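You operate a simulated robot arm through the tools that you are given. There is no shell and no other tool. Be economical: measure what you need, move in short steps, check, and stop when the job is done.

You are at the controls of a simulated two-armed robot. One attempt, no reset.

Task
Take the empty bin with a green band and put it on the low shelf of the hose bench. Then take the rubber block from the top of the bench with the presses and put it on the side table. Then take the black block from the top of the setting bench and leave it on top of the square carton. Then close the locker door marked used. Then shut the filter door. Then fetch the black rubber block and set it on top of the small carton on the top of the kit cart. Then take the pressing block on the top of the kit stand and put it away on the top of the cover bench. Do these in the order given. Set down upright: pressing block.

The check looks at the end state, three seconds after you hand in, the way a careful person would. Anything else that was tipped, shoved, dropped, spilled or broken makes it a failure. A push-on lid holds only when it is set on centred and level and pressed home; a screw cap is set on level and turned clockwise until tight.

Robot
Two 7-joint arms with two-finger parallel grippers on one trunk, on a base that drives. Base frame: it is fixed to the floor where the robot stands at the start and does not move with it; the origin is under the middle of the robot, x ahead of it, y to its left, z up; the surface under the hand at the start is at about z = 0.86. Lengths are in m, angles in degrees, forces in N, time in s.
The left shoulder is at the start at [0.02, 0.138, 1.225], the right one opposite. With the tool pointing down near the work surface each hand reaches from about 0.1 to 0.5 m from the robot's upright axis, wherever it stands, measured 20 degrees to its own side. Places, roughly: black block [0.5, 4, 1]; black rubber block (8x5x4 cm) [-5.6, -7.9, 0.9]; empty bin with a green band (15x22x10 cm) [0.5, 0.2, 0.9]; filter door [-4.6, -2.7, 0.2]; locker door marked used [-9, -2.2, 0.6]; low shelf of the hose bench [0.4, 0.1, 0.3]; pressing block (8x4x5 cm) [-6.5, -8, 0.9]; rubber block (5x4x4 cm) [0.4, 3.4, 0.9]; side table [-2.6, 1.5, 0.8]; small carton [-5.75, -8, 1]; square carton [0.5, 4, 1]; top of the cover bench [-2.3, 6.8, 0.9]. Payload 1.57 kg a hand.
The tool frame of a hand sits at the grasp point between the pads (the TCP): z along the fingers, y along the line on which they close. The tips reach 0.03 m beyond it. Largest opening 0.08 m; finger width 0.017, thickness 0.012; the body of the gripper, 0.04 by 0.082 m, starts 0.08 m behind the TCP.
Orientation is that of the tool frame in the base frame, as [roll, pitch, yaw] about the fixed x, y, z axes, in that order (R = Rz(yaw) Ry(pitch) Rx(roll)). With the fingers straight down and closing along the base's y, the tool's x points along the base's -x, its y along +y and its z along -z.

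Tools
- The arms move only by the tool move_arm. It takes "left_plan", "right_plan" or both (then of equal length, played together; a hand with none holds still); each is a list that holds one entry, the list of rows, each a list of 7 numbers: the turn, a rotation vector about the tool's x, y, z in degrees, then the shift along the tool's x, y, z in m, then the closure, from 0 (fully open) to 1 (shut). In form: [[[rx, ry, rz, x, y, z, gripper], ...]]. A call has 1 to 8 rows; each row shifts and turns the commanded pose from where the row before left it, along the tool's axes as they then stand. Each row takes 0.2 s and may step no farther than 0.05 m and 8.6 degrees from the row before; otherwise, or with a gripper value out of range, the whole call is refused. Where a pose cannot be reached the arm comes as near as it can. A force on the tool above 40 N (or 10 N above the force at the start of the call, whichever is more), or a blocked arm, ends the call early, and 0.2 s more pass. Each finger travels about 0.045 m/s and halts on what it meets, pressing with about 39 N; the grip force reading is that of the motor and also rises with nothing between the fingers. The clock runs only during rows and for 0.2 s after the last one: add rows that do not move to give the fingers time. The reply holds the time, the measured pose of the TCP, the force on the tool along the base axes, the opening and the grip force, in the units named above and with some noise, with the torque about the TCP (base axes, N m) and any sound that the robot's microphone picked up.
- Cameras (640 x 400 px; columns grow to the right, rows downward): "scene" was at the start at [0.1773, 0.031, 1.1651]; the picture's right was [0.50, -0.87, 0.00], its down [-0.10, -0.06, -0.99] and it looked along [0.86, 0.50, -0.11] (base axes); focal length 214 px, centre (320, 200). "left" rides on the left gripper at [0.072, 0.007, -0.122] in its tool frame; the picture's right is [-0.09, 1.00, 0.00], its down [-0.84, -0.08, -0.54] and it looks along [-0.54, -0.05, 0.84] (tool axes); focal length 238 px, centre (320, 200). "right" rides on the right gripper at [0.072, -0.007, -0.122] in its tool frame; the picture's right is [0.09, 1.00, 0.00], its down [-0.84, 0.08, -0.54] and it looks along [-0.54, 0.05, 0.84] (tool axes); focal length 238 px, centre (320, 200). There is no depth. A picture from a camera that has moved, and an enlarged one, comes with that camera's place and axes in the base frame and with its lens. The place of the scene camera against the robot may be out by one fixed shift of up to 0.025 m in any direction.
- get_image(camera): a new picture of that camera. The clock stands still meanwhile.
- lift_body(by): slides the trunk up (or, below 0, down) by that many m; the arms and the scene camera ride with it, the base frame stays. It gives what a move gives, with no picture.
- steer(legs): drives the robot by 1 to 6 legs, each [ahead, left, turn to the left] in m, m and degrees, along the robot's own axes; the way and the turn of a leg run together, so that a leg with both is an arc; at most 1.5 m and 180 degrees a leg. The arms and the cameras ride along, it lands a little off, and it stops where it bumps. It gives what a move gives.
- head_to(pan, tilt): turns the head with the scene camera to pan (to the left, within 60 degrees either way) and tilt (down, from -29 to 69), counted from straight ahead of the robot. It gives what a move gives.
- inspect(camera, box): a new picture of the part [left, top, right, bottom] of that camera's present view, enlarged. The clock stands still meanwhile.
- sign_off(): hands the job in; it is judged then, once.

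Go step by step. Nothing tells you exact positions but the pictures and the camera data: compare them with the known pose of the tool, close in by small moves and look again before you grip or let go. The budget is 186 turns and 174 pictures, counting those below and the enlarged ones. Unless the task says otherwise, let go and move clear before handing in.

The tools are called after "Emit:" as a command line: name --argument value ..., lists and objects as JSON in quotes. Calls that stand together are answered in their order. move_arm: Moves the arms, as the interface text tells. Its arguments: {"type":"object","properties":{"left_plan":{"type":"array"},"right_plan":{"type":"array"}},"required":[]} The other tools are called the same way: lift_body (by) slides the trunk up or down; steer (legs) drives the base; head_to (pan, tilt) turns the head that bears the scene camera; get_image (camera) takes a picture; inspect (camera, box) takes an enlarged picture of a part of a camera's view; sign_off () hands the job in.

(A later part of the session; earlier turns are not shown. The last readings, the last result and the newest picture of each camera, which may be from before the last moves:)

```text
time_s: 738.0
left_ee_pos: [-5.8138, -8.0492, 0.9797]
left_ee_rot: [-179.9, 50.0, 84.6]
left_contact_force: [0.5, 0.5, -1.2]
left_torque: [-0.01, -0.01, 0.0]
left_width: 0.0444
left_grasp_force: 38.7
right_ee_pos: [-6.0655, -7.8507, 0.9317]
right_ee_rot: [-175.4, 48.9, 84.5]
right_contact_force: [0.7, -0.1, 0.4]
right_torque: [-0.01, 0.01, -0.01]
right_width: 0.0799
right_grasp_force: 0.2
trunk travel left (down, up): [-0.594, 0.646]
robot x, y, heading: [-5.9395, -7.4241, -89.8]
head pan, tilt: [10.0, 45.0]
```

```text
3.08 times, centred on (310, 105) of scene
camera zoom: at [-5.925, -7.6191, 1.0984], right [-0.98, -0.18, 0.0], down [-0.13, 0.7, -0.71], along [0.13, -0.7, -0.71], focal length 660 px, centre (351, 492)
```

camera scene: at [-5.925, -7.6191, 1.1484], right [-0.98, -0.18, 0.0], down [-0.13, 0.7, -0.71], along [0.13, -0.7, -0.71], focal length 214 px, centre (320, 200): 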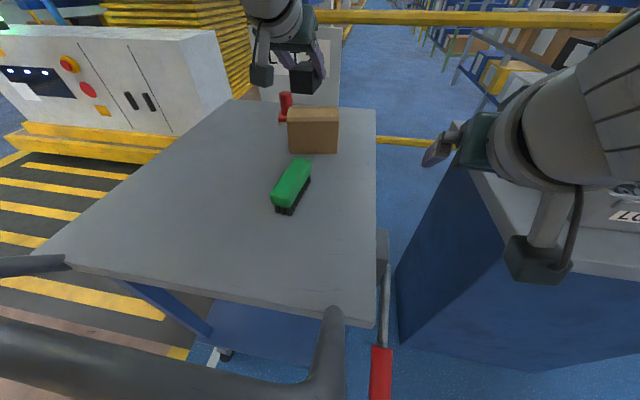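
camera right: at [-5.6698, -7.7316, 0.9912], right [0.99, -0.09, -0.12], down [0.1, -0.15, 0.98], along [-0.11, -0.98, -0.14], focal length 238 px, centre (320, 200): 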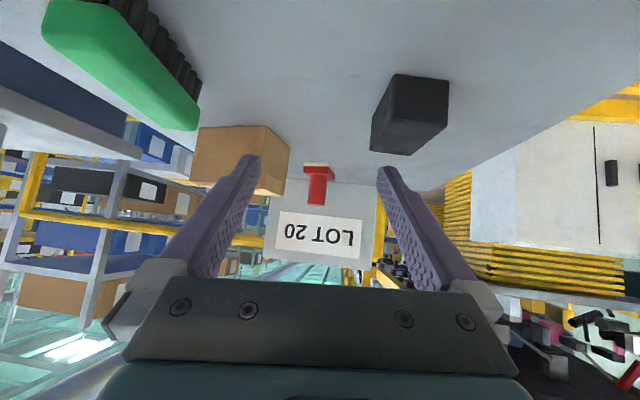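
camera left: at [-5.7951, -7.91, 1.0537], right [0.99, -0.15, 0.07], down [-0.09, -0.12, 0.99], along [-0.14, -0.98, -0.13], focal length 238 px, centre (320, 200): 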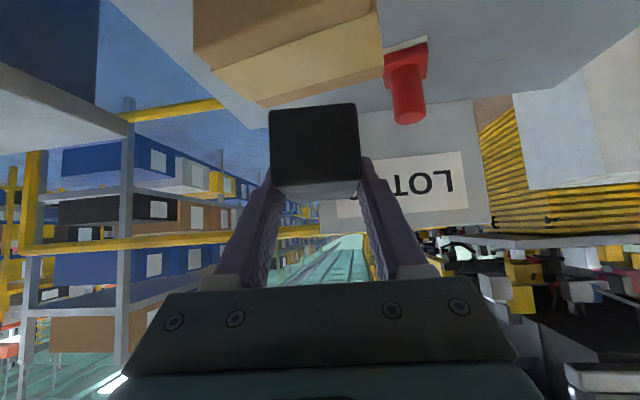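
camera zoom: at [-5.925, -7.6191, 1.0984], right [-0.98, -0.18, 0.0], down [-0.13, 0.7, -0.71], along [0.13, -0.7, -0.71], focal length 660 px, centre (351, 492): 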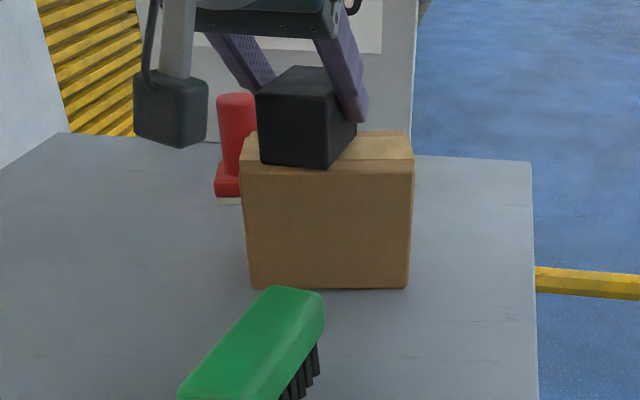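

Just above the carton; it sits a bit east of centre, so I'll shift 1.2 cm west, then lower to contact.

Emit:
move_arm --left_plan '[[[0, 0, 0, 0, -0.012, 0, 1], [0, 0, 0, 0, 0, 0, 1]]]'

Emit:
lift_body --by -0.004

Emit:
lift_body --by -0.004

Emit:
lift_body --by -0.003

```text
time_s: 738.6
left_ee_pos: [-5.8253, -8.0476, 0.9783]
left_ee_rot: [-180.0, 50.1, 84.5]
left_contact_force: [2.3, 0.9, 4.8]
left_torque: [0.23, -0.07, -0.04]
left_width: 0.0446
left_grasp_force: 39.4
right_ee_pos: [-6.0656, -7.8509, 0.9313]
right_ee_rot: [-175.5, 49.0, 84.3]
right_contact_force: [-0.1, 0.3, 0.1]
right_torque: [0.01, 0.03, 0.02]
right_width: 0.0799
right_grasp_force: 0.0
trunk travel left (down, up): [-0.594, 0.646]
robot x, y, heading: [-5.9352, -7.4224, -89.8]
head pan, tilt: [10.0, 45.0]
```

```text
time_s: 739.3
left_ee_pos: [-5.8265, -8.0495, 0.9785]
left_ee_rot: [180.0, 50.6, 84.5]
left_contact_force: [1.2, 3.2, 4.9]
left_torque: [0.33, -0.01, -0.12]
left_width: 0.0443
left_grasp_force: 39.2
right_ee_pos: [-6.0659, -7.8498, 0.9259]
right_ee_rot: [-175.4, 49.0, 84.4]
right_contact_force: [-0.7, 0.2, 0.0]
right_torque: [0.0, -0.01, 0.0]
right_width: 0.0799
right_grasp_force: 0.0
trunk travel left (down, up): [-0.591, 0.649]
robot x, y, heading: [-5.9384, -7.4244, -89.6]
head pan, tilt: [10.0, 45.0]
stopped: the force on the tool passed its limit at 41 N (the readings are from after the stop); the commanded pose is now the measured one
```

```text
time_s: 739.8
left_ee_pos: [-5.8263, -8.051, 0.9777]
left_ee_rot: [180.0, 51.0, 84.3]
left_contact_force: [4.3, 17.2, 29.1]
left_torque: [0.98, -0.24, 0.1]
left_width: 0.0446
left_grasp_force: 38.9
right_ee_pos: [-6.0653, -7.8517, 0.924]
right_ee_rot: [-175.7, 49.2, 84.3]
right_contact_force: [-0.5, -0.8, -0.9]
right_torque: [-0.01, -0.01, -0.03]
right_width: 0.0797
right_grasp_force: 0.0
trunk travel left (down, up): [-0.587, 0.653]
robot x, y, heading: [-5.9352, -7.4206, -89.9]
head pan, tilt: [10.0, 45.0]
```

```text
time_s: 740.2
left_ee_pos: [-5.8263, -8.0506, 0.9784]
left_ee_rot: [-179.9, 51.3, 84.5]
left_contact_force: [2.1, 4.3, 5.7]
left_torque: [0.37, -0.03, -0.1]
left_width: 0.0441
left_grasp_force: 38.2
right_ee_pos: [-6.0656, -7.8503, 0.9233]
right_ee_rot: [-175.5, 49.0, 84.4]
right_contact_force: [-0.1, 0.0, 0.2]
right_torque: [0.01, 0.01, 0.03]
right_width: 0.0802
right_grasp_force: 0.0
trunk travel left (down, up): [-0.586, 0.654]
robot x, y, heading: [-5.9378, -7.422, -90.1]
head pan, tilt: [10.0, 45.0]
stopped: the force on the tool passed its limit at 47 N (the readings are from after the stop); the commanded pose is now the measured one
```

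In contact. I'll ease up 2 mm, open and withdraw.

Emit:
lift_body --by 0.003

Emit:
move_arm --left_plan '[[[0, 0, 0, 0, 0, 0, 0.4], [0, 0, 0, 0, 0, 0, 0.2], [0, 0, 0, 0, 0, 0, 0.2], [0, 0, 0, 0, 0, -0.03, 0.2], [0, 0, 0, 0, 0, -0.04, 0.2], [0, 0, 0, 0, 0, -0.04, 0.2], [0, 0, 0, -0.03, 0, -0.03, 0.2]]]'

Emit:
inspect --camera "scene" --box '[200, 20, 400, 200]'

```text
time_s: 740.7
left_ee_pos: [-5.8264, -8.0484, 0.9795]
left_ee_rot: [-179.9, 50.9, 84.6]
left_contact_force: [0.1, 0.7, -1.0]
left_torque: [0.06, -0.03, -0.01]
left_width: 0.0448
left_grasp_force: 39.3
right_ee_pos: [-6.0662, -7.8503, 0.9262]
right_ee_rot: [-175.4, 49.0, 84.4]
right_contact_force: [-0.2, 0.3, 0.7]
right_torque: [-0.01, 0.03, 0.03]
right_width: 0.0801
right_grasp_force: 0.0
trunk travel left (down, up): [-0.589, 0.651]
robot x, y, heading: [-5.9378, -7.4225, -89.7]
head pan, tilt: [10.0, 45.0]
```

```text
time_s: 742.3
left_ee_pos: [-5.8181, -7.9616, 1.093]
left_ee_rot: [-179.9, 50.9, 84.6]
left_contact_force: [-1.0, 0.3, 0.4]
left_torque: [0.04, 0.02, -0.02]
left_width: 0.0642
left_grasp_force: 0.0
right_ee_pos: [-6.0666, -7.8511, 0.9266]
right_ee_rot: [-175.5, 49.1, 84.3]
right_contact_force: [0.3, 0.8, 0.1]
right_torque: [0.05, 0.02, 0.0]
right_width: 0.08
right_grasp_force: 0.1
trunk travel left (down, up): [-0.589, 0.651]
robot x, y, heading: [-5.9349, -7.4256, -89.9]
head pan, tilt: [10.0, 45.0]
```

```text
2.22 times, centred on (300, 110) of scene
camera zoom: at [-5.9248, -7.6189, 1.0933], right [-0.98, -0.18, 0.0], down [-0.13, 0.7, -0.71], along [0.13, -0.7, -0.71], focal length 477 px, centre (364, 400)
```

zoom: 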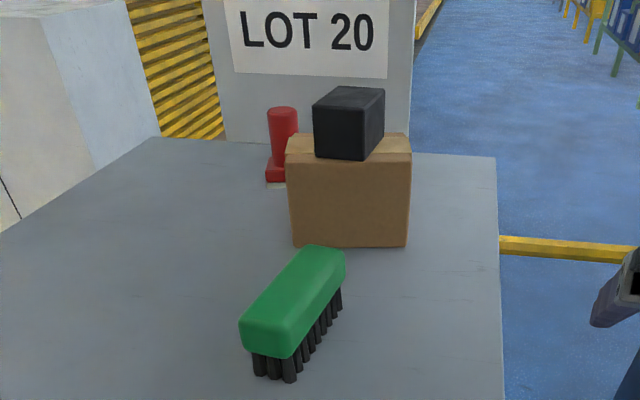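

The rubber block stands neatly on the carton. Last: the pressing block on the kit stand. I'll raise, back off, and move in front of the stand to look.

Emit:
lift_body --by 0.25

Emit:
steer --legs '[[-0.2, 0, 0], [0, -0.45, 0]]'

Emit:
move_arm --right_plan '[[[-4.5, 0, 0, 0, 0, 0, 0], [0, 0, 0, 0, 0, 0, 0]]]'

Emit:
get_image --camera "right"

Emit:
get_image --camera "scene"

```text
time_s: 744.9
left_ee_pos: [-5.819, -7.9622, 1.3417]
left_ee_rot: [-179.9, 51.1, 84.6]
left_contact_force: [-0.1, 0.8, -0.4]
left_torque: [-0.02, -0.03, 0.02]
left_width: 0.0641
left_grasp_force: 0.0
right_ee_pos: [-6.0667, -7.8511, 1.1759]
right_ee_rot: [-175.4, 49.0, 84.4]
right_contact_force: [-0.2, 0.3, 0.0]
right_torque: [0.0, 0.02, 0.01]
right_width: 0.08
right_grasp_force: 0.1
trunk travel left (down, up): [-0.839, 0.401]
robot x, y, heading: [-5.9358, -7.423, -89.5]
head pan, tilt: [10.0, 45.0]
```

```text
time_s: 748.8
left_ee_pos: [-6.2834, -7.7642, 1.3417]
left_ee_rot: [-179.9, 51.1, 84.3]
left_contact_force: [-0.2, 0.4, 0.1]
left_torque: [0.01, 0.0, 0.0]
left_width: 0.0638
left_grasp_force: 0.1
right_ee_pos: [-6.5315, -7.6521, 1.1756]
right_ee_rot: [-175.5, 49.1, 84.2]
right_contact_force: [0.1, -0.1, 0.7]
right_torque: [-0.01, 0.02, 0.04]
right_width: 0.0801
right_grasp_force: 0.1
trunk travel left (down, up): [-0.839, 0.401]
robot x, y, heading: [-6.4014, -7.2267, -89.9]
head pan, tilt: [10.0, 45.0]
```

```text
time_s: 749.4
left_ee_pos: [-6.2828, -7.7637, 1.3408]
left_ee_rot: [-179.9, 51.0, 84.3]
left_contact_force: [0.2, 1.5, 0.4]
left_torque: [0.0, 0.01, -0.04]
left_width: 0.0641
left_grasp_force: 0.0
right_ee_pos: [-6.5311, -7.6523, 1.1759]
right_ee_rot: [-180.0, 49.2, 84.2]
right_contact_force: [0.4, -0.3, -0.1]
right_torque: [0.04, 0.01, -0.02]
right_width: 0.08
right_grasp_force: 0.1
trunk travel left (down, up): [-0.839, 0.401]
robot x, y, heading: [-6.4, -7.2233, -89.8]
head pan, tilt: [10.0, 45.0]
```

```text
20 pictures are left
camera right: at [-6.5233, -7.5143, 1.2032], right [1.0, -0.04, -0.07], down [0.06, -0.15, 0.99], along [-0.05, -0.99, -0.14], focal length 238 px, centre (320, 200)
```

right: 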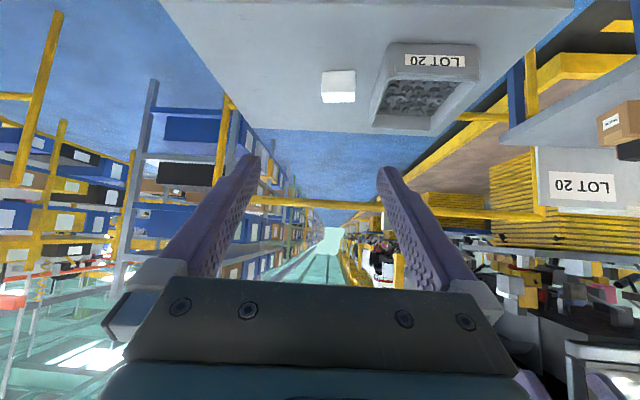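

```text
19 pictures are left
camera scene: at [-6.3884, -7.4209, 1.3433], right [-0.98, -0.17, 0.0], down [-0.12, 0.7, -0.71], along [0.12, -0.7, -0.71], focal length 214 px, centre (320, 200)
```

scene: 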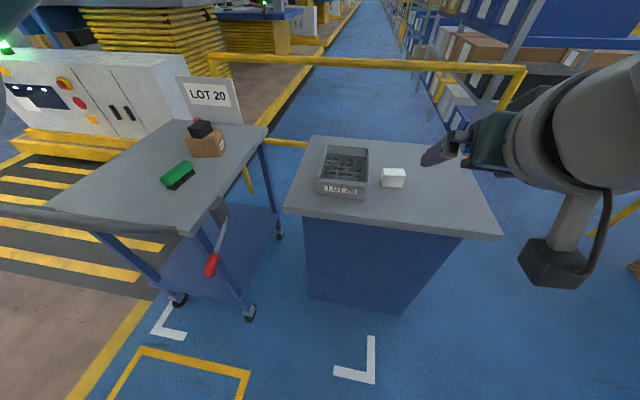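

Emit:
inspect --camera "right" --box '[290, 40, 390, 120]'

Emit:
inspect --camera "scene" --box '[300, 130, 440, 220]'

```text
5.00 times, centred on (340, 80) of right
camera zoom: at [-6.5233, -7.5143, 1.2032], right [1.0, -0.04, -0.07], down [0.06, -0.15, 0.99], along [-0.05, -0.99, -0.14], focal length 1192 px, centre (220, 800)
```

zoom: 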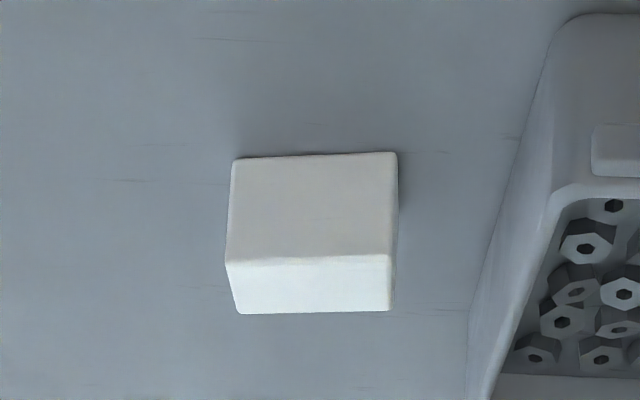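

```text
4.44 times, centred on (370, 175) of scene
camera zoom: at [-6.3884, -7.4209, 1.3433], right [-0.98, -0.17, 0.0], down [-0.12, 0.7, -0.71], along [0.12, -0.7, -0.71], focal length 953 px, centre (98, 311)
```

zoom: 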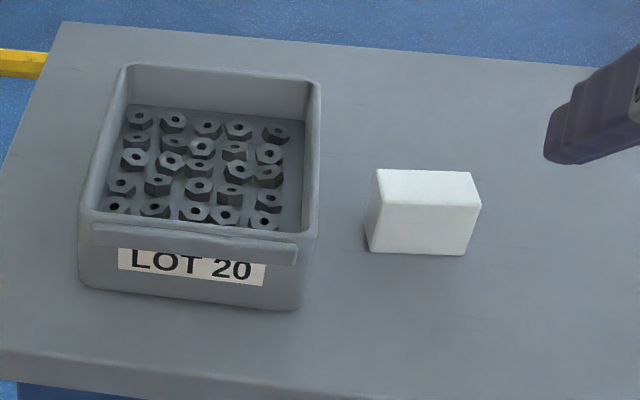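

The block is about 7×3.7×5 cm, long side along x with ~6.6° yaw, centre (-6.523, -7.992). Its length fits the 8 cm opening, so I'll align the right tool carefully and approach as before.

Emit:
move_arm --right_plan '[[[-4.7, 0, -4.05, 0, 0, 0, 0], [-4.7, 0, -4.05, 0, 0, 0, 0], [0, 0, 0, 0, 0, 0, 0]]]'

Emit:
steer --legs '[[0.18, 0, 0]]'

Emit:
lift_body --by -0.19

Emit:
inspect --camera "right" --box '[220, 0, 420, 180]'

```text
time_s: 750.4
left_ee_pos: [-6.2831, -7.7642, 1.3423]
left_ee_rot: [-179.9, 51.0, 84.3]
left_contact_force: [-0.5, -0.4, 0.6]
left_torque: [0.02, 0.01, 0.0]
left_width: 0.0641
left_grasp_force: 0.1
right_ee_pos: [-6.5278, -7.6335, 1.1513]
right_ee_rot: [179.3, 43.8, 94.6]
right_contact_force: [-0.5, -0.6, 0.0]
right_torque: [0.0, 0.01, 0.01]
right_width: 0.0799
right_grasp_force: 0.0
right hand out of reach, approached as far as the arm can: row 2
trunk travel left (down, up): [-0.839, 0.401]
robot x, y, heading: [-6.4009, -7.223, -89.9]
head pan, tilt: [10.0, 45.0]
stopped in row 3 (right hand): the arm was blocked; the commanded pose is now the measured one
```

```text
time_s: 752.0
left_ee_pos: [-6.2854, -7.9444, 1.3413]
left_ee_rot: [-179.9, 51.1, 84.1]
left_contact_force: [-0.5, -0.6, 0.2]
left_torque: [-0.01, -0.05, -0.03]
left_width: 0.064
left_grasp_force: 0.1
right_ee_pos: [-6.5298, -7.812, 1.151]
right_ee_rot: [179.2, 43.8, 94.4]
right_contact_force: [0.7, -0.1, 0.9]
right_torque: [0.01, -0.02, 0.02]
right_width: 0.0801
right_grasp_force: 0.1
trunk travel left (down, up): [-0.839, 0.401]
robot x, y, heading: [-6.4007, -7.4046, -90.0]
head pan, tilt: [10.0, 45.0]
```

```text
time_s: 754.0
left_ee_pos: [-6.2856, -7.9424, 1.1512]
left_ee_rot: [-179.9, 51.1, 84.1]
left_contact_force: [-0.5, -0.2, 0.0]
left_torque: [0.0, -0.01, 0.0]
left_width: 0.064
left_grasp_force: 0.1
right_ee_pos: [-6.5303, -7.8115, 0.9603]
right_ee_rot: [179.3, 43.7, 94.6]
right_contact_force: [0.2, -0.6, 0.6]
right_torque: [-0.03, -0.01, -0.03]
right_width: 0.0798
right_grasp_force: 0.0
trunk travel left (down, up): [-0.649, 0.591]
robot x, y, heading: [-6.4013, -7.4009, -89.9]
head pan, tilt: [10.0, 45.0]
```

```text
2.22 times, centred on (320, 90) of right
camera zoom: at [-6.5494, -7.6771, 1.0003], right [0.99, 0.15, -0.05], down [0.09, -0.22, 0.97], along [0.14, -0.96, -0.23], focal length 530 px, centre (320, 444)
```

zoom: 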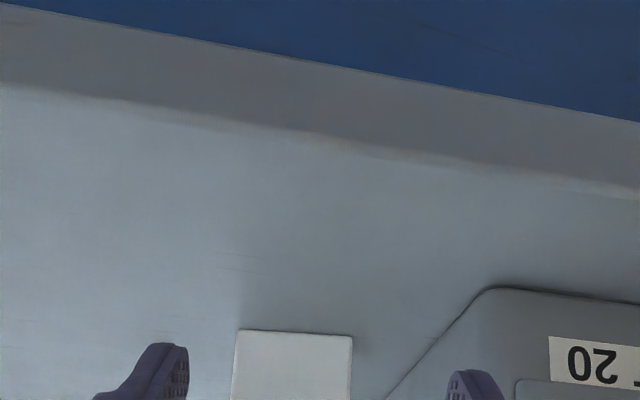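

Alignment is good: block front edge mid (-6.525, -7.977), bin wall 3.7 cm clear of the finger. I'll move forward at this height, check, and then lower straight down.

Emit:
move_arm --right_plan '[[[-1.7, 0, -1.8, -0.032, -0.002, 0.0305, 0], [0, 0, 0, -0.032, -0.002, 0.0305, 0], [0, 0, 0, -0.032, -0.002, 0.0305, 0], [0, 0, 0, -0.0315, -0.002, 0.0304, 0], [0, 0, 0, 0, 0, 0, 0]]]'

Emit:
get_image --camera "right"

```text
time_s: 755.2
left_ee_pos: [-6.286, -7.9438, 1.1515]
left_ee_rot: [-179.9, 51.2, 84.1]
left_contact_force: [-0.5, -0.5, 0.9]
left_torque: [-0.01, 0.01, 0.01]
left_width: 0.0641
left_grasp_force: 0.2
right_ee_pos: [-6.5132, -7.988, 0.9633]
right_ee_rot: [179.2, 43.8, 97.0]
right_contact_force: [0.1, -0.1, -0.1]
right_torque: [0.02, 0.02, -0.01]
right_width: 0.0801
right_grasp_force: 0.0
trunk travel left (down, up): [-0.649, 0.591]
robot x, y, heading: [-6.4011, -7.4084, -90.2]
head pan, tilt: [10.0, 45.0]
```

```text
15 pictures are left
camera right: at [-6.5391, -7.8554, 1.0027], right [0.98, 0.2, -0.05], down [0.1, -0.22, 0.97], along [0.18, -0.96, -0.23], focal length 238 px, centre (320, 200)
```

right: 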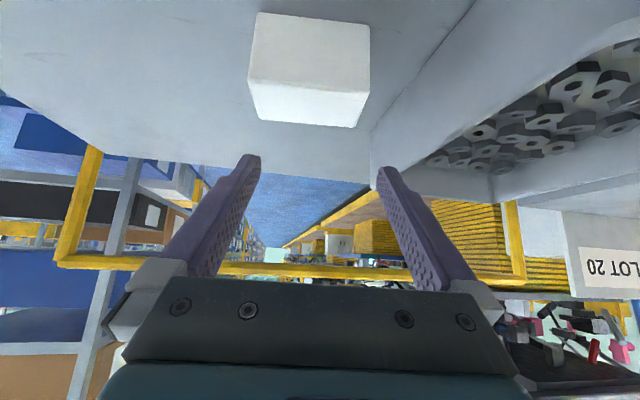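

I need 11 mm to the west; yaw matches. I'll correct and lower with the trunk.

Emit:
move_arm --right_plan '[[[0, 0, 0, 0, -0.0108, 0, 0], [0, 0, 0, 0, 0, 0, 0]]]'

Emit:
lift_body --by -0.035

Emit:
get_image --camera "right"

```text
time_s: 755.8
left_ee_pos: [-6.2856, -7.9437, 1.1524]
left_ee_rot: [-179.9, 51.1, 84.1]
left_contact_force: [0.8, -0.1, 0.2]
left_torque: [-0.05, 0.01, 0.0]
left_width: 0.0643
left_grasp_force: 0.3
right_ee_pos: [-6.5253, -7.9918, 0.9628]
right_ee_rot: [179.1, 43.7, 96.9]
right_contact_force: [-0.5, 0.7, 0.3]
right_torque: [0.0, 0.03, 0.01]
right_width: 0.0798
right_grasp_force: 0.1
trunk travel left (down, up): [-0.649, 0.591]
robot x, y, heading: [-6.4002, -7.4068, -90.3]
head pan, tilt: [10.0, 45.0]
```

```text
time_s: 756.6
left_ee_pos: [-6.2848, -7.9427, 1.116]
left_ee_rot: [-179.9, 51.1, 84.0]
left_contact_force: [0.6, 0.1, 0.0]
left_torque: [0.01, 0.02, -0.01]
left_width: 0.064
left_grasp_force: 0.0
right_ee_pos: [-6.5255, -7.9911, 0.9284]
right_ee_rot: [179.2, 43.9, 96.9]
right_contact_force: [0.0, -0.6, 0.2]
right_torque: [-0.02, -0.02, -0.01]
right_width: 0.0799
right_grasp_force: 0.1
trunk travel left (down, up): [-0.614, 0.626]
robot x, y, heading: [-6.4001, -7.406, -90.1]
head pan, tilt: [10.0, 45.0]
```

```text
14 pictures are left
camera right: at [-6.5505, -7.8582, 0.9675], right [0.98, 0.19, -0.05], down [0.1, -0.22, 0.97], along [0.18, -0.96, -0.23], focal length 238 px, centre (320, 200)
```

right: 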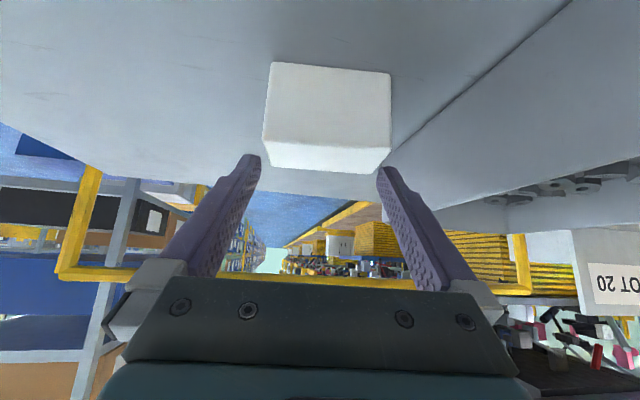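

The block is about 4 mm east of the finger centre; I'll correct and go down the rest.

Emit:
move_arm --right_plan '[[[0, 0, 0, 0, 0.0042, 0, 0], [0, 0, 0, 0, 0, 0, 0]]]'

Emit:
lift_body --by -0.028

Emit:
get_image --camera "right"

```text
time_s: 757.2
left_ee_pos: [-6.285, -7.9441, 1.1179]
left_ee_rot: [-179.9, 51.1, 84.2]
left_contact_force: [-0.4, 0.0, -0.2]
left_torque: [0.01, -0.01, 0.01]
left_width: 0.064
left_grasp_force: 0.1
right_ee_pos: [-6.521, -7.9902, 0.9286]
right_ee_rot: [179.3, 43.8, 96.8]
right_contact_force: [0.2, 0.2, -0.4]
right_torque: [0.02, 0.0, -0.01]
right_width: 0.0801
right_grasp_force: 0.1
trunk travel left (down, up): [-0.614, 0.626]
robot x, y, heading: [-6.4008, -7.4023, -90.1]
head pan, tilt: [10.0, 45.0]
```

```text
time_s: 758.0
left_ee_pos: [-6.2855, -7.9433, 1.0885]
left_ee_rot: [-179.9, 51.1, 84.0]
left_contact_force: [-0.4, -0.3, 0.0]
left_torque: [-0.02, 0.01, 0.01]
left_width: 0.0637
left_grasp_force: 0.0
right_ee_pos: [-6.5217, -7.9909, 0.9015]
right_ee_rot: [179.2, 43.9, 97.0]
right_contact_force: [-1.2, -0.1, 0.2]
right_torque: [-0.01, -0.02, -0.02]
right_width: 0.08
right_grasp_force: 0.1
trunk travel left (down, up): [-0.586, 0.654]
robot x, y, heading: [-6.4003, -7.4046, -90.4]
head pan, tilt: [10.0, 45.0]
```

```text
13 pictures are left
camera right: at [-6.5455, -7.8569, 0.9399], right [0.98, 0.19, -0.05], down [0.1, -0.22, 0.97], along [0.18, -0.96, -0.23], focal length 238 px, centre (320, 200)
```

right: 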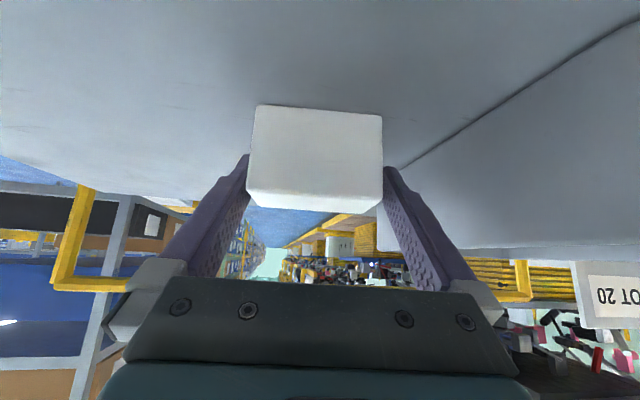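

Straddled cleanly with no contact. Closing and lifting.

Emit:
move_arm --right_plan '[[[0, 0, 0, 0, 0, 0, 0.3], [0, 0, 0, 0, 0, 0, 0.8], [0, 0, 0, 0, 0, 0, 1], [0, 0, 0, 0, 0, 0, 1]]]'

Emit:
lift_body --by 0.3

Emit:
get_image --camera "right"

```text
time_s: 759.0
left_ee_pos: [-6.2852, -7.9439, 1.0894]
left_ee_rot: [-179.8, 51.1, 84.1]
left_contact_force: [0.2, 0.0, -0.4]
left_torque: [-0.03, 0.0, 0.02]
left_width: 0.0639
left_grasp_force: 0.1
right_ee_pos: [-6.5208, -7.991, 0.9018]
right_ee_rot: [179.3, 43.8, 96.8]
right_contact_force: [-0.5, -0.1, 1.3]
right_torque: [-0.01, 0.08, -0.04]
right_width: 0.0696
right_grasp_force: 38.6
trunk travel left (down, up): [-0.586, 0.654]
robot x, y, heading: [-6.4002, -7.4078, -90.4]
head pan, tilt: [10.0, 45.0]
```

```text
time_s: 762.0
left_ee_pos: [-6.2848, -7.9421, 1.3883]
left_ee_rot: [-180.0, 51.0, 84.1]
left_contact_force: [-0.4, 0.2, -0.4]
left_torque: [0.0, 0.03, 0.0]
left_width: 0.0639
left_grasp_force: 0.1
right_ee_pos: [-6.5203, -7.9889, 1.2011]
right_ee_rot: [179.2, 43.8, 96.9]
right_contact_force: [0.5, 0.4, -0.9]
right_torque: [0.02, -0.02, -0.03]
right_width: 0.0697
right_grasp_force: 39.0
trunk travel left (down, up): [-0.886, 0.354]
robot x, y, heading: [-6.3968, -7.4055, -90.1]
head pan, tilt: [10.0, 45.0]
```

```text
12 pictures are left
camera right: at [-6.5455, -7.8566, 1.2398], right [0.98, 0.19, -0.05], down [0.1, -0.22, 0.97], along [0.18, -0.96, -0.23], focal length 238 px, centre (320, 200)
```

right: 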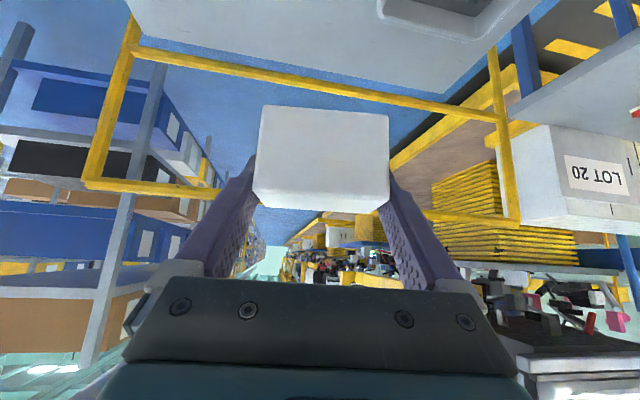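

Held firmly (69.7 mm). I'll reverse north out of the kit area, keeping the same heading.

Emit:
steer --legs '[[-1.4, -0.12, 0], [-1.4, -0.12, 0]]'

```text
time_s: 775.5
left_ee_pos: [-6.4754, -5.1565, 1.3889]
left_ee_rot: [-179.9, 51.1, 81.3]
left_contact_force: [0.5, -0.2, -0.7]
left_torque: [-0.03, -0.04, 0.02]
left_width: 0.0642
left_grasp_force: 0.1
right_ee_pos: [-6.7118, -5.1927, 1.2007]
right_ee_rot: [179.2, 43.7, 94.1]
right_contact_force: [-0.2, 0.4, -1.7]
right_torque: [-0.01, -0.01, 0.01]
right_width: 0.0694
right_grasp_force: 39.3
trunk travel left (down, up): [-0.886, 0.354]
robot x, y, heading: [-6.5632, -4.6144, -93.0]
head pan, tilt: [10.0, 45.0]
```

Emit:
steer --legs '[[0, 0, 3], [-1.3, -0.05, 0], [-1.3, -0.15, 0], [-1.2, -0.15, 0]]'

```text
time_s: 794.4
left_ee_pos: [-6.8763, -1.3407, 1.3886]
left_ee_rot: [-179.8, 51.0, 85.0]
left_contact_force: [0.0, 0.7, -0.1]
left_torque: [-0.02, -0.02, 0.01]
left_width: 0.0641
left_grasp_force: 0.0
right_ee_pos: [-7.1106, -1.3922, 1.2005]
right_ee_rot: [179.2, 43.8, 97.8]
right_contact_force: [-0.1, -0.3, -0.9]
right_torque: [-0.04, -0.02, -0.02]
right_width: 0.0697
right_grasp_force: 39.4
trunk travel left (down, up): [-0.886, 0.354]
robot x, y, heading: [-6.9986, -0.8045, -89.5]
head pan, tilt: [10.0, 45.0]
```

Emit:
steer --legs '[[-1.45, 0.06, 0], [-1.45, 0, 0], [-1.4, 0, 0]]'

```text
time_s: 814.8
left_ee_pos: [-6.8346, 2.9107, 1.3887]
left_ee_rot: [-179.9, 51.0, 82.9]
left_contact_force: [0.0, -0.9, 0.5]
left_torque: [0.01, 0.02, -0.03]
left_width: 0.0642
left_grasp_force: 0.0
right_ee_pos: [-7.0705, 2.8683, 1.2011]
right_ee_rot: [179.3, 43.8, 95.7]
right_contact_force: [-0.1, -0.1, -1.5]
right_torque: [0.0, 0.04, 0.02]
right_width: 0.0696
right_grasp_force: 39.6
trunk travel left (down, up): [-0.886, 0.354]
robot x, y, heading: [-6.938, 3.4525, -91.3]
head pan, tilt: [10.0, 45.0]
```

Emit:
steer --legs '[[0, 0, 91.3], [1.4, 0, 0], [1.4, 0, 0], [1.4, 0, 0], [1.35, 0, 0]]'

Emit:
head_to --pan 50 --tilt 15

Emit:
get_image --camera "scene"

```text
time_s: 829.3
left_ee_pos: [-4.2855, 3.496, 1.3924]
left_ee_rot: [-179.9, 51.4, 172.8]
left_contact_force: [1.0, -0.5, 0.3]
left_torque: [-0.02, 0.0, -0.04]
left_width: 0.0638
left_grasp_force: 0.0
right_ee_pos: [-4.2443, 3.2593, 1.2037]
right_ee_rot: [179.2, 44.1, -174.5]
right_contact_force: [0.5, 0.0, -0.9]
right_torque: [0.01, 0.0, 0.0]
right_width: 0.0696
right_grasp_force: 39.0
trunk travel left (down, up): [-0.886, 0.354]
robot x, y, heading: [-4.8266, 3.3936, -1.6]
head pan, tilt: [10.0, 45.0]
stopped in leg 3: the robot was blocked; the commanded pose is now the measured one
```

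```text
time_s: 830.3
left_ee_pos: [-4.287, 3.4949, 1.3905]
left_ee_rot: [-179.8, 51.4, 172.8]
left_contact_force: [-0.2, -0.2, 0.2]
left_torque: [0.02, -0.02, 0.01]
left_width: 0.0637
left_grasp_force: 0.0
right_ee_pos: [-4.2441, 3.2595, 1.2039]
right_ee_rot: [179.2, 44.3, -174.6]
right_contact_force: [-0.4, 0.0, -1.3]
right_torque: [0.02, 0.03, 0.02]
right_width: 0.0697
right_grasp_force: 38.8
trunk travel left (down, up): [-0.886, 0.354]
robot x, y, heading: [-4.8282, 3.3909, -1.8]
head pan, tilt: [50.0, 15.0]
```

```text
11 pictures are left
camera scene: at [-4.6686, 3.4462, 1.437], right [0.75, -0.66, 0.0], down [-0.17, -0.19, -0.97], along [0.64, 0.72, -0.26], focal length 214 px, centre (320, 200)
```

scene: 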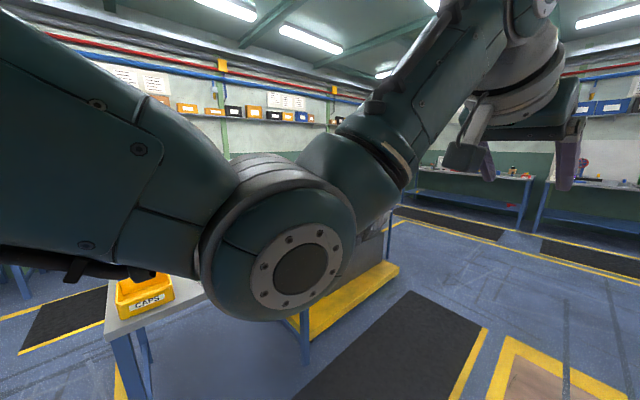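

Blocked at x ≈ -4.8; I'm further south than before, so probably the right elbow met the equipment on the zone's table. I'll back up, shift north to y ≈ 3.62, and continue east.

Emit:
steer --legs '[[-0.15, 0, 1.8], [0, 0.24, 0], [1.2, 0, 0], [1.3, 0, 0], [1.1, 0, 0]]'

```text
time_s: 850.1
left_ee_pos: [-0.8526, 3.8211, 1.3915]
left_ee_rot: [-179.9, 51.5, 175.2]
left_contact_force: [0.4, 0.0, -0.1]
left_torque: [0.02, 0.02, 0.0]
left_width: 0.064
left_grasp_force: 0.0
right_ee_pos: [-0.8005, 3.5849, 1.2038]
right_ee_rot: [179.2, 44.3, -172.2]
right_contact_force: [0.2, 0.1, -1.4]
right_torque: [-0.02, -0.03, -0.02]
right_width: 0.0697
right_grasp_force: 38.7
trunk travel left (down, up): [-0.886, 0.354]
robot x, y, heading: [-1.3882, 3.6925, 0.7]
head pan, tilt: [50.0, 15.0]
```

Emit:
steer --legs '[[0.1, 0, 0], [0, 0, 89.3]]'

Emit:
head_to --pan 0 --tilt 15

Emit:
get_image --camera "scene"

```text
time_s: 855.0
left_ee_pos: [-1.3974, 4.239, 1.3911]
left_ee_rot: [-179.9, 51.5, -96.5]
left_contact_force: [0.0, 0.5, -0.2]
left_torque: [-0.01, 0.0, -0.01]
left_width: 0.064
left_grasp_force: 0.0
right_ee_pos: [-1.1624, 4.2836, 1.2049]
right_ee_rot: [179.2, 44.3, -83.9]
right_contact_force: [0.6, 0.1, -1.0]
right_torque: [0.02, 0.0, 0.01]
right_width: 0.0695
right_grasp_force: 38.9
trunk travel left (down, up): [-0.886, 0.354]
robot x, y, heading: [-1.2906, 3.7021, 89.2]
head pan, tilt: [50.0, 15.0]
```

```text
time_s: 856.2
left_ee_pos: [-1.3976, 4.2382, 1.3922]
left_ee_rot: [-179.9, 51.5, -96.5]
left_contact_force: [0.5, 0.2, 0.4]
left_torque: [-0.02, 0.0, 0.01]
left_width: 0.0638
left_grasp_force: 0.1
right_ee_pos: [-1.1616, 4.2849, 1.204]
right_ee_rot: [179.2, 44.2, -84.0]
right_contact_force: [-0.2, 0.3, -1.3]
right_torque: [-0.01, -0.01, -0.01]
right_width: 0.0696
right_grasp_force: 39.0
trunk travel left (down, up): [-0.886, 0.354]
robot x, y, heading: [-1.2887, 3.6983, 89.4]
head pan, tilt: [0.0, 15.0]
```

```text
10 pictures are left
camera scene: at [-1.2889, 3.8759, 1.437], right [1.0, -0.01, 0.0], down [0.0, -0.26, -0.97], along [0.01, 0.97, -0.26], focal length 214 px, centre (320, 200)
```

scene: 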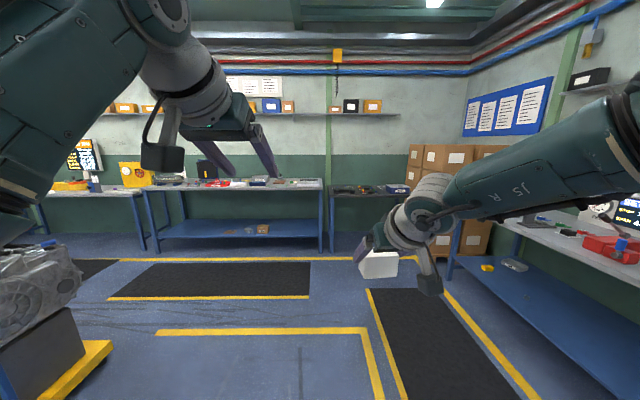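

The cover bench is ahead: x ≈ -3.4…-1.2, front edge y ≈ 6.48. I'll enlarge it to find a free spot.

Emit:
inspect --camera "scene" --box '[140, 160, 340, 200]'

```text
3.20 times, centred on (240, 180) of scene
camera zoom: at [-1.2889, 3.8759, 1.437], right [1.0, -0.01, 0.0], down [0.0, -0.26, -0.97], along [0.01, 0.97, -0.26], focal length 686 px, centre (576, 264)
```

zoom: 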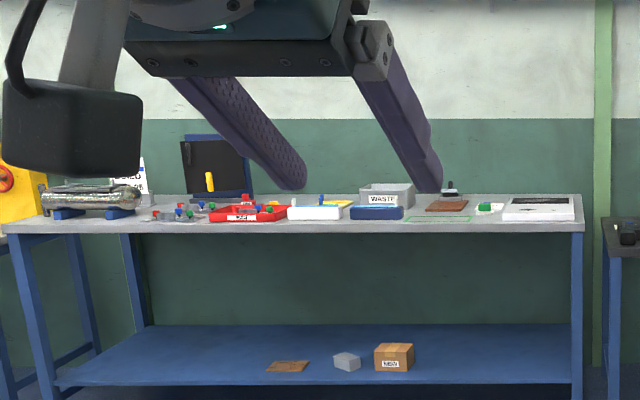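

There's a free green-outlined area on the bench at about (-1.85, 6.8). I'll drive in front of it.

Emit:
steer --legs '[[0, 0, 0.6], [1.4, 0, 0], [0.3, 0, 0], [0.35, 0.69, 0]]'

Emit:
get_image --camera "right"

```text
time_s: 868.6
left_ee_pos: [-2.0958, 6.2308, 1.3907]
left_ee_rot: [-179.9, 51.3, -93.9]
left_contact_force: [-1.7, 0.0, 0.4]
left_torque: [0.0, 0.0, 0.01]
left_width: 0.0638
left_grasp_force: 0.1
right_ee_pos: [-1.8619, 6.2867, 1.2038]
right_ee_rot: [179.2, 44.2, -81.2]
right_contact_force: [-0.2, -0.5, -1.8]
right_torque: [0.0, 0.02, -0.02]
right_width: 0.0698
right_grasp_force: 38.9
trunk travel left (down, up): [-0.886, 0.354]
robot x, y, heading: [-1.9605, 5.6943, 91.9]
head pan, tilt: [0.0, 15.0]
```

```text
8 pictures are left
camera right: at [-1.833, 6.1532, 1.2421], right [-0.97, -0.23, -0.05], down [-0.1, 0.21, 0.97], along [-0.21, 0.95, -0.23], focal length 238 px, centre (320, 200)
```

right: 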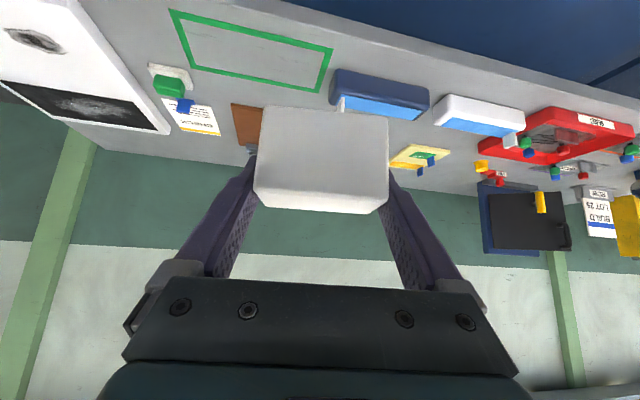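

The outlined area is x -1.92…-1.64, y 6.52…6.645. I'll drive so the block is over its centre (-1.783, 6.583).

Emit:
steer --legs '[[0.293, -0.088, 0]]'

Emit:
lift_body --by -0.24

Emit:
get_image --camera "right"

```text
time_s: 870.7
left_ee_pos: [-2.0207, 6.5292, 1.3916]
left_ee_rot: [180.0, 51.3, -93.5]
left_contact_force: [0.2, 0.4, 0.5]
left_torque: [0.03, -0.03, -0.02]
left_width: 0.064
left_grasp_force: 0.1
right_ee_pos: [-1.7873, 6.5861, 1.2038]
right_ee_rot: [179.2, 44.2, -80.8]
right_contact_force: [0.1, 0.2, -1.9]
right_torque: [-0.02, 0.01, -0.02]
right_width: 0.0695
right_grasp_force: 39.2
trunk travel left (down, up): [-0.886, 0.354]
robot x, y, heading: [-1.8843, 5.9934, 92.1]
head pan, tilt: [0.0, 15.0]
```

```text
time_s: 873.2
left_ee_pos: [-2.0223, 6.5282, 1.1506]
left_ee_rot: [-179.9, 51.2, -93.6]
left_contact_force: [0.6, 0.2, -0.3]
left_torque: [-0.03, 0.01, 0.01]
left_width: 0.0642
left_grasp_force: 0.1
right_ee_pos: [-1.7879, 6.5875, 0.9638]
right_ee_rot: [179.2, 44.2, -80.7]
right_contact_force: [-0.6, -0.3, -1.4]
right_torque: [0.02, -0.02, 0.01]
right_width: 0.0696
right_grasp_force: 39.2
trunk travel left (down, up): [-0.646, 0.594]
robot x, y, heading: [-1.8823, 5.9948, 92.2]
head pan, tilt: [0.0, 15.0]
```

```text
7 pictures are left
camera right: at [-1.7582, 6.4527, 1.002], right [-0.97, -0.23, -0.05], down [-0.1, 0.21, 0.97], along [-0.22, 0.95, -0.23], focal length 238 px, centre (320, 200)
```

right: 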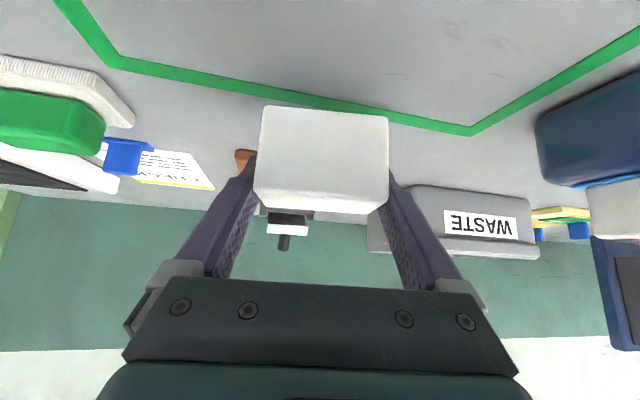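

Centred. Lowering to the bench in steps.

Emit:
lift_body --by -0.052

Emit:
lift_body --by -0.005

Emit:
lift_body --by -0.004

Emit:
lift_body --by -0.003

```text
time_s: 874.0
left_ee_pos: [-2.0199, 6.5297, 1.1021]
left_ee_rot: [-179.9, 51.4, -93.5]
left_contact_force: [-0.6, 0.2, 0.0]
left_torque: [0.0, 0.03, -0.03]
left_width: 0.0639
left_grasp_force: 0.0
right_ee_pos: [-1.788, 6.5946, 0.9274]
right_ee_rot: [179.5, 45.9, -80.6]
right_contact_force: [1.2, -1.2, 10.6]
right_torque: [-0.26, -0.33, 0.03]
right_width: 0.0695
right_grasp_force: 38.8
trunk travel left (down, up): [-0.597, 0.643]
robot x, y, heading: [-1.8867, 5.9954, 92.2]
head pan, tilt: [0.0, 15.0]
stopped: the force on the tool passed its limit at 91 N (the readings are from after the stop); the commanded pose is now the measured one
```

```text
time_s: 874.4
left_ee_pos: [-2.0206, 6.5304, 1.0987]
left_ee_rot: [180.0, 51.4, -93.4]
left_contact_force: [-0.7, 0.7, 0.3]
left_torque: [-0.01, 0.0, 0.01]
left_width: 0.0638
left_grasp_force: 0.1
right_ee_pos: [-1.7879, 6.5965, 0.928]
right_ee_rot: [179.3, 46.3, -80.6]
right_contact_force: [0.3, 1.6, 3.2]
right_torque: [-0.06, -0.22, 0.08]
right_width: 0.0694
right_grasp_force: 38.5
trunk travel left (down, up): [-0.594, 0.646]
robot x, y, heading: [-1.8825, 5.9951, 92.5]
head pan, tilt: [0.0, 15.0]
stopped: the force on the tool passed its limit at 50 N (the readings are from after the stop); the commanded pose is now the measured one
```

```text
time_s: 875.0
left_ee_pos: [-2.021, 6.5291, 1.0958]
left_ee_rot: [-179.9, 51.4, -93.4]
left_contact_force: [-1.0, 0.0, -0.1]
left_torque: [-0.02, 0.0, -0.02]
left_width: 0.0639
left_grasp_force: 0.2
right_ee_pos: [-1.7887, 6.5979, 0.9272]
right_ee_rot: [179.4, 46.5, -80.6]
right_contact_force: [1.9, -10.9, 33.4]
right_torque: [-0.6, -0.74, -0.31]
right_width: 0.0697
right_grasp_force: 38.6
trunk travel left (down, up): [-0.59, 0.65]
robot x, y, heading: [-1.8822, 5.9921, 92.4]
head pan, tilt: [0.0, 15.0]
```

```text
time_s: 875.3
left_ee_pos: [-2.0215, 6.5301, 1.094]
left_ee_rot: [-179.9, 51.5, -93.3]
left_contact_force: [0.2, -0.5, -0.1]
left_torque: [0.0, 0.01, -0.01]
left_width: 0.0638
left_grasp_force: 0.0
right_ee_pos: [-1.788, 6.5988, 0.9279]
right_ee_rot: [179.3, 46.8, -80.5]
right_contact_force: [1.2, -0.4, 5.2]
right_torque: [-0.08, -0.19, -0.02]
right_width: 0.0697
right_grasp_force: 39.4
trunk travel left (down, up): [-0.589, 0.651]
robot x, y, heading: [-1.8857, 5.9953, 92.1]
head pan, tilt: [0.0, 15.0]
stopped: the force on the tool passed its limit at 53 N (the readings are from after the stop); the commanded pose is now the measured one
```

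Contact came higher than expected (this bench is taller). I'll ease up until the load is gone and look.

Emit:
lift_body --by 0.012

Emit:
head_to --pan -10 --tilt 35

Emit:
get_image --camera "scene"

```text
time_s: 875.9
left_ee_pos: [-2.0219, 6.5276, 1.1057]
left_ee_rot: [-179.9, 51.3, -93.5]
left_contact_force: [-0.8, -1.0, -1.0]
left_torque: [-0.04, 0.04, -0.03]
left_width: 0.0637
left_grasp_force: 0.1
right_ee_pos: [-1.7903, 6.5968, 0.9374]
right_ee_rot: [179.3, 46.6, -80.7]
right_contact_force: [-0.6, 0.3, -1.0]
right_torque: [-0.03, -0.02, 0.0]
right_width: 0.0696
right_grasp_force: 39.0
trunk travel left (down, up): [-0.601, 0.639]
robot x, y, heading: [-1.8824, 5.9917, 92.1]
head pan, tilt: [0.0, 15.0]
```

```text
time_s: 876.8
left_ee_pos: [-2.0218, 6.528, 1.105]
left_ee_rot: [-179.9, 51.2, -93.5]
left_contact_force: [-0.5, 0.1, -0.8]
left_torque: [0.02, 0.03, 0.0]
left_width: 0.064
left_grasp_force: 0.1
right_ee_pos: [-1.788, 6.5969, 0.9386]
right_ee_rot: [179.2, 46.5, -80.7]
right_contact_force: [0.5, -0.6, -2.0]
right_torque: [-0.03, 0.01, 0.01]
right_width: 0.0694
right_grasp_force: 39.1
trunk travel left (down, up): [-0.601, 0.639]
robot x, y, heading: [-1.888, 5.9984, 92.3]
head pan, tilt: [-10.0, 35.0]
```

```text
6 pictures are left
camera scene: at [-1.8784, 6.1663, 1.1199], right [0.99, -0.14, 0.0], down [-0.08, -0.57, -0.82], along [0.11, 0.81, -0.57], focal length 214 px, centre (320, 200)
```

scene: 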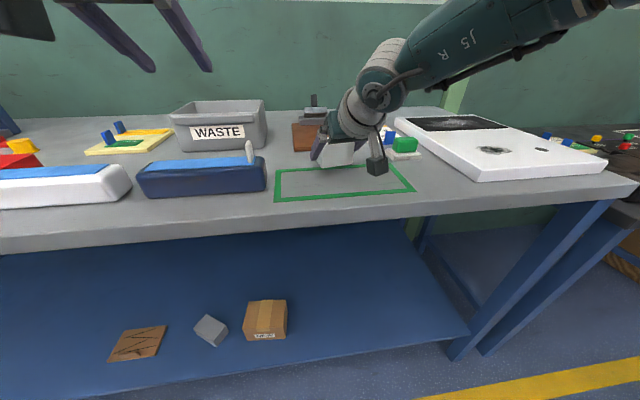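

Emit:
inspect --camera "scene" --box '[260, 100, 430, 210]'

```text
3.64 times, centred on (345, 155) of scene
camera zoom: at [-1.8784, 6.1663, 1.1199], right [0.99, -0.14, 0.0], down [-0.08, -0.57, -0.82], along [0.11, 0.81, -0.57], focal length 780 px, centre (229, 364)
```

zoom: 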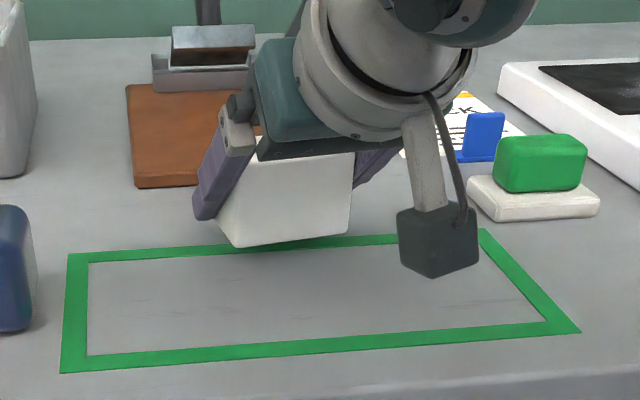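

The block hangs just above the outlined area and looks near level. I'll lower gently until first contact.

Emit:
lift_body --by -0.005

Emit:
lift_body --by -0.003

Emit:
lift_body --by -0.002

Emit:
inspect --camera "scene" --box '[290, 120, 390, 190]'

```text
time_s: 877.3
left_ee_pos: [-2.02, 6.5277, 1.1]
left_ee_rot: [-179.9, 51.3, -93.5]
left_contact_force: [0.2, 0.1, 0.1]
left_torque: [-0.04, 0.03, -0.03]
left_width: 0.0639
left_grasp_force: 0.1
right_ee_pos: [-1.7886, 6.5986, 0.9322]
right_ee_rot: [179.3, 46.6, -80.8]
right_contact_force: [-0.8, 0.5, -1.3]
right_torque: [0.03, -0.03, 0.0]
right_width: 0.0695
right_grasp_force: 39.0
trunk travel left (down, up): [-0.596, 0.644]
robot x, y, heading: [-1.8856, 5.9948, 92.4]
head pan, tilt: [-10.0, 35.0]
```

```text
time_s: 877.8
left_ee_pos: [-2.0206, 6.528, 1.0968]
left_ee_rot: [-179.9, 51.3, -93.4]
left_contact_force: [-0.4, 0.3, 0.3]
left_torque: [0.02, 0.02, 0.04]
left_width: 0.0638
left_grasp_force: 0.1
right_ee_pos: [-1.789, 6.5979, 0.9314]
right_ee_rot: [179.2, 46.6, -80.7]
right_contact_force: [-0.4, 0.6, -1.6]
right_torque: [-0.01, -0.01, -0.02]
right_width: 0.0699
right_grasp_force: 38.7
trunk travel left (down, up): [-0.593, 0.647]
robot x, y, heading: [-1.883, 5.9969, 92.4]
head pan, tilt: [-10.0, 35.0]
```

```text
time_s: 878.4
left_ee_pos: [-2.0209, 6.5284, 1.095]
left_ee_rot: [-179.9, 51.4, -93.4]
left_contact_force: [0.2, -0.3, -0.5]
left_torque: [0.0, 0.0, 0.01]
left_width: 0.0642
left_grasp_force: 0.1
right_ee_pos: [-1.7888, 6.597, 0.9271]
right_ee_rot: [179.2, 46.6, -80.7]
right_contact_force: [-0.1, 0.1, -1.0]
right_torque: [0.03, -0.01, 0.0]
right_width: 0.0692
right_grasp_force: 38.8
trunk travel left (down, up): [-0.591, 0.649]
robot x, y, heading: [-1.884, 5.9925, 92.2]
head pan, tilt: [-10.0, 35.0]
```

```text
5.71 times, centred on (340, 155) of scene
camera zoom: at [-1.8783, 6.1663, 1.1098], right [0.99, -0.14, 0.0], down [-0.08, -0.57, -0.82], along [0.11, 0.81, -0.57], focal length 1226 px, centre (206, 457)
```

zoom: 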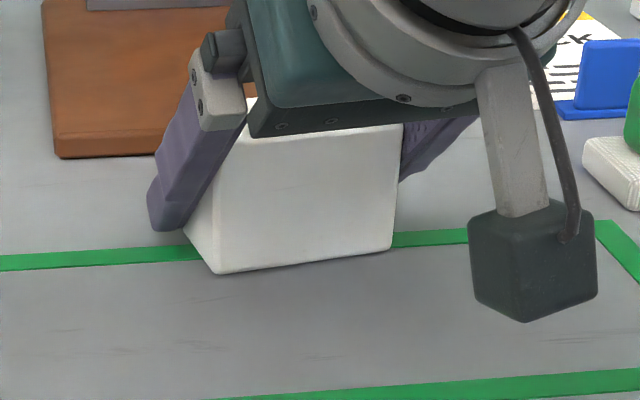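

Emit:
lift_body --by -0.002

Emit:
lift_body --by -0.002

Emit:
lift_body --by -0.002

```text
time_s: 878.9
left_ee_pos: [-2.022, 6.5286, 1.0935]
left_ee_rot: [-179.9, 51.4, -93.5]
left_contact_force: [0.3, 0.3, -0.4]
left_torque: [0.03, -0.01, -0.02]
left_width: 0.0641
left_grasp_force: 0.0
right_ee_pos: [-1.7891, 6.5984, 0.9276]
right_ee_rot: [179.2, 46.8, -80.6]
right_contact_force: [-0.7, -1.9, 6.1]
right_torque: [-0.2, -0.28, -0.11]
right_width: 0.0694
right_grasp_force: 39.1
trunk travel left (down, up): [-0.589, 0.651]
robot x, y, heading: [-1.8861, 5.9926, 91.9]
head pan, tilt: [-10.0, 35.0]
```

```text
time_s: 879.4
left_ee_pos: [-2.0208, 6.5291, 1.0912]
left_ee_rot: [180.0, 51.4, -93.5]
left_contact_force: [0.1, 0.3, -0.4]
left_torque: [-0.03, -0.02, 0.01]
left_width: 0.0641
left_grasp_force: 0.1
right_ee_pos: [-1.7884, 6.5994, 0.9272]
right_ee_rot: [179.2, 47.0, -80.6]
right_contact_force: [0.1, -7.5, 23.6]
right_torque: [-0.67, -0.64, -0.19]
right_width: 0.0695
right_grasp_force: 39.1
trunk travel left (down, up): [-0.587, 0.653]
robot x, y, heading: [-1.8854, 5.995, 92.0]
head pan, tilt: [-10.0, 35.0]
```

```text
time_s: 879.8
left_ee_pos: [-2.0203, 6.5283, 1.0893]
left_ee_rot: [-179.8, 51.4, -93.3]
left_contact_force: [0.0, 0.0, -0.1]
left_torque: [0.04, -0.03, 0.0]
left_width: 0.0638
left_grasp_force: 0.2
right_ee_pos: [-1.7898, 6.5998, 0.9274]
right_ee_rot: [179.4, 47.3, -80.5]
right_contact_force: [0.7, 1.5, 5.5]
right_torque: [-0.06, -0.23, 0.03]
right_width: 0.0695
right_grasp_force: 39.4
trunk travel left (down, up): [-0.585, 0.655]
robot x, y, heading: [-1.8873, 5.9936, 92.3]
head pan, tilt: [-10.0, 35.0]
stopped: the force on the tool passed its limit at 45 N (the readings are from after the stop); the commanded pose is now the measured one
```

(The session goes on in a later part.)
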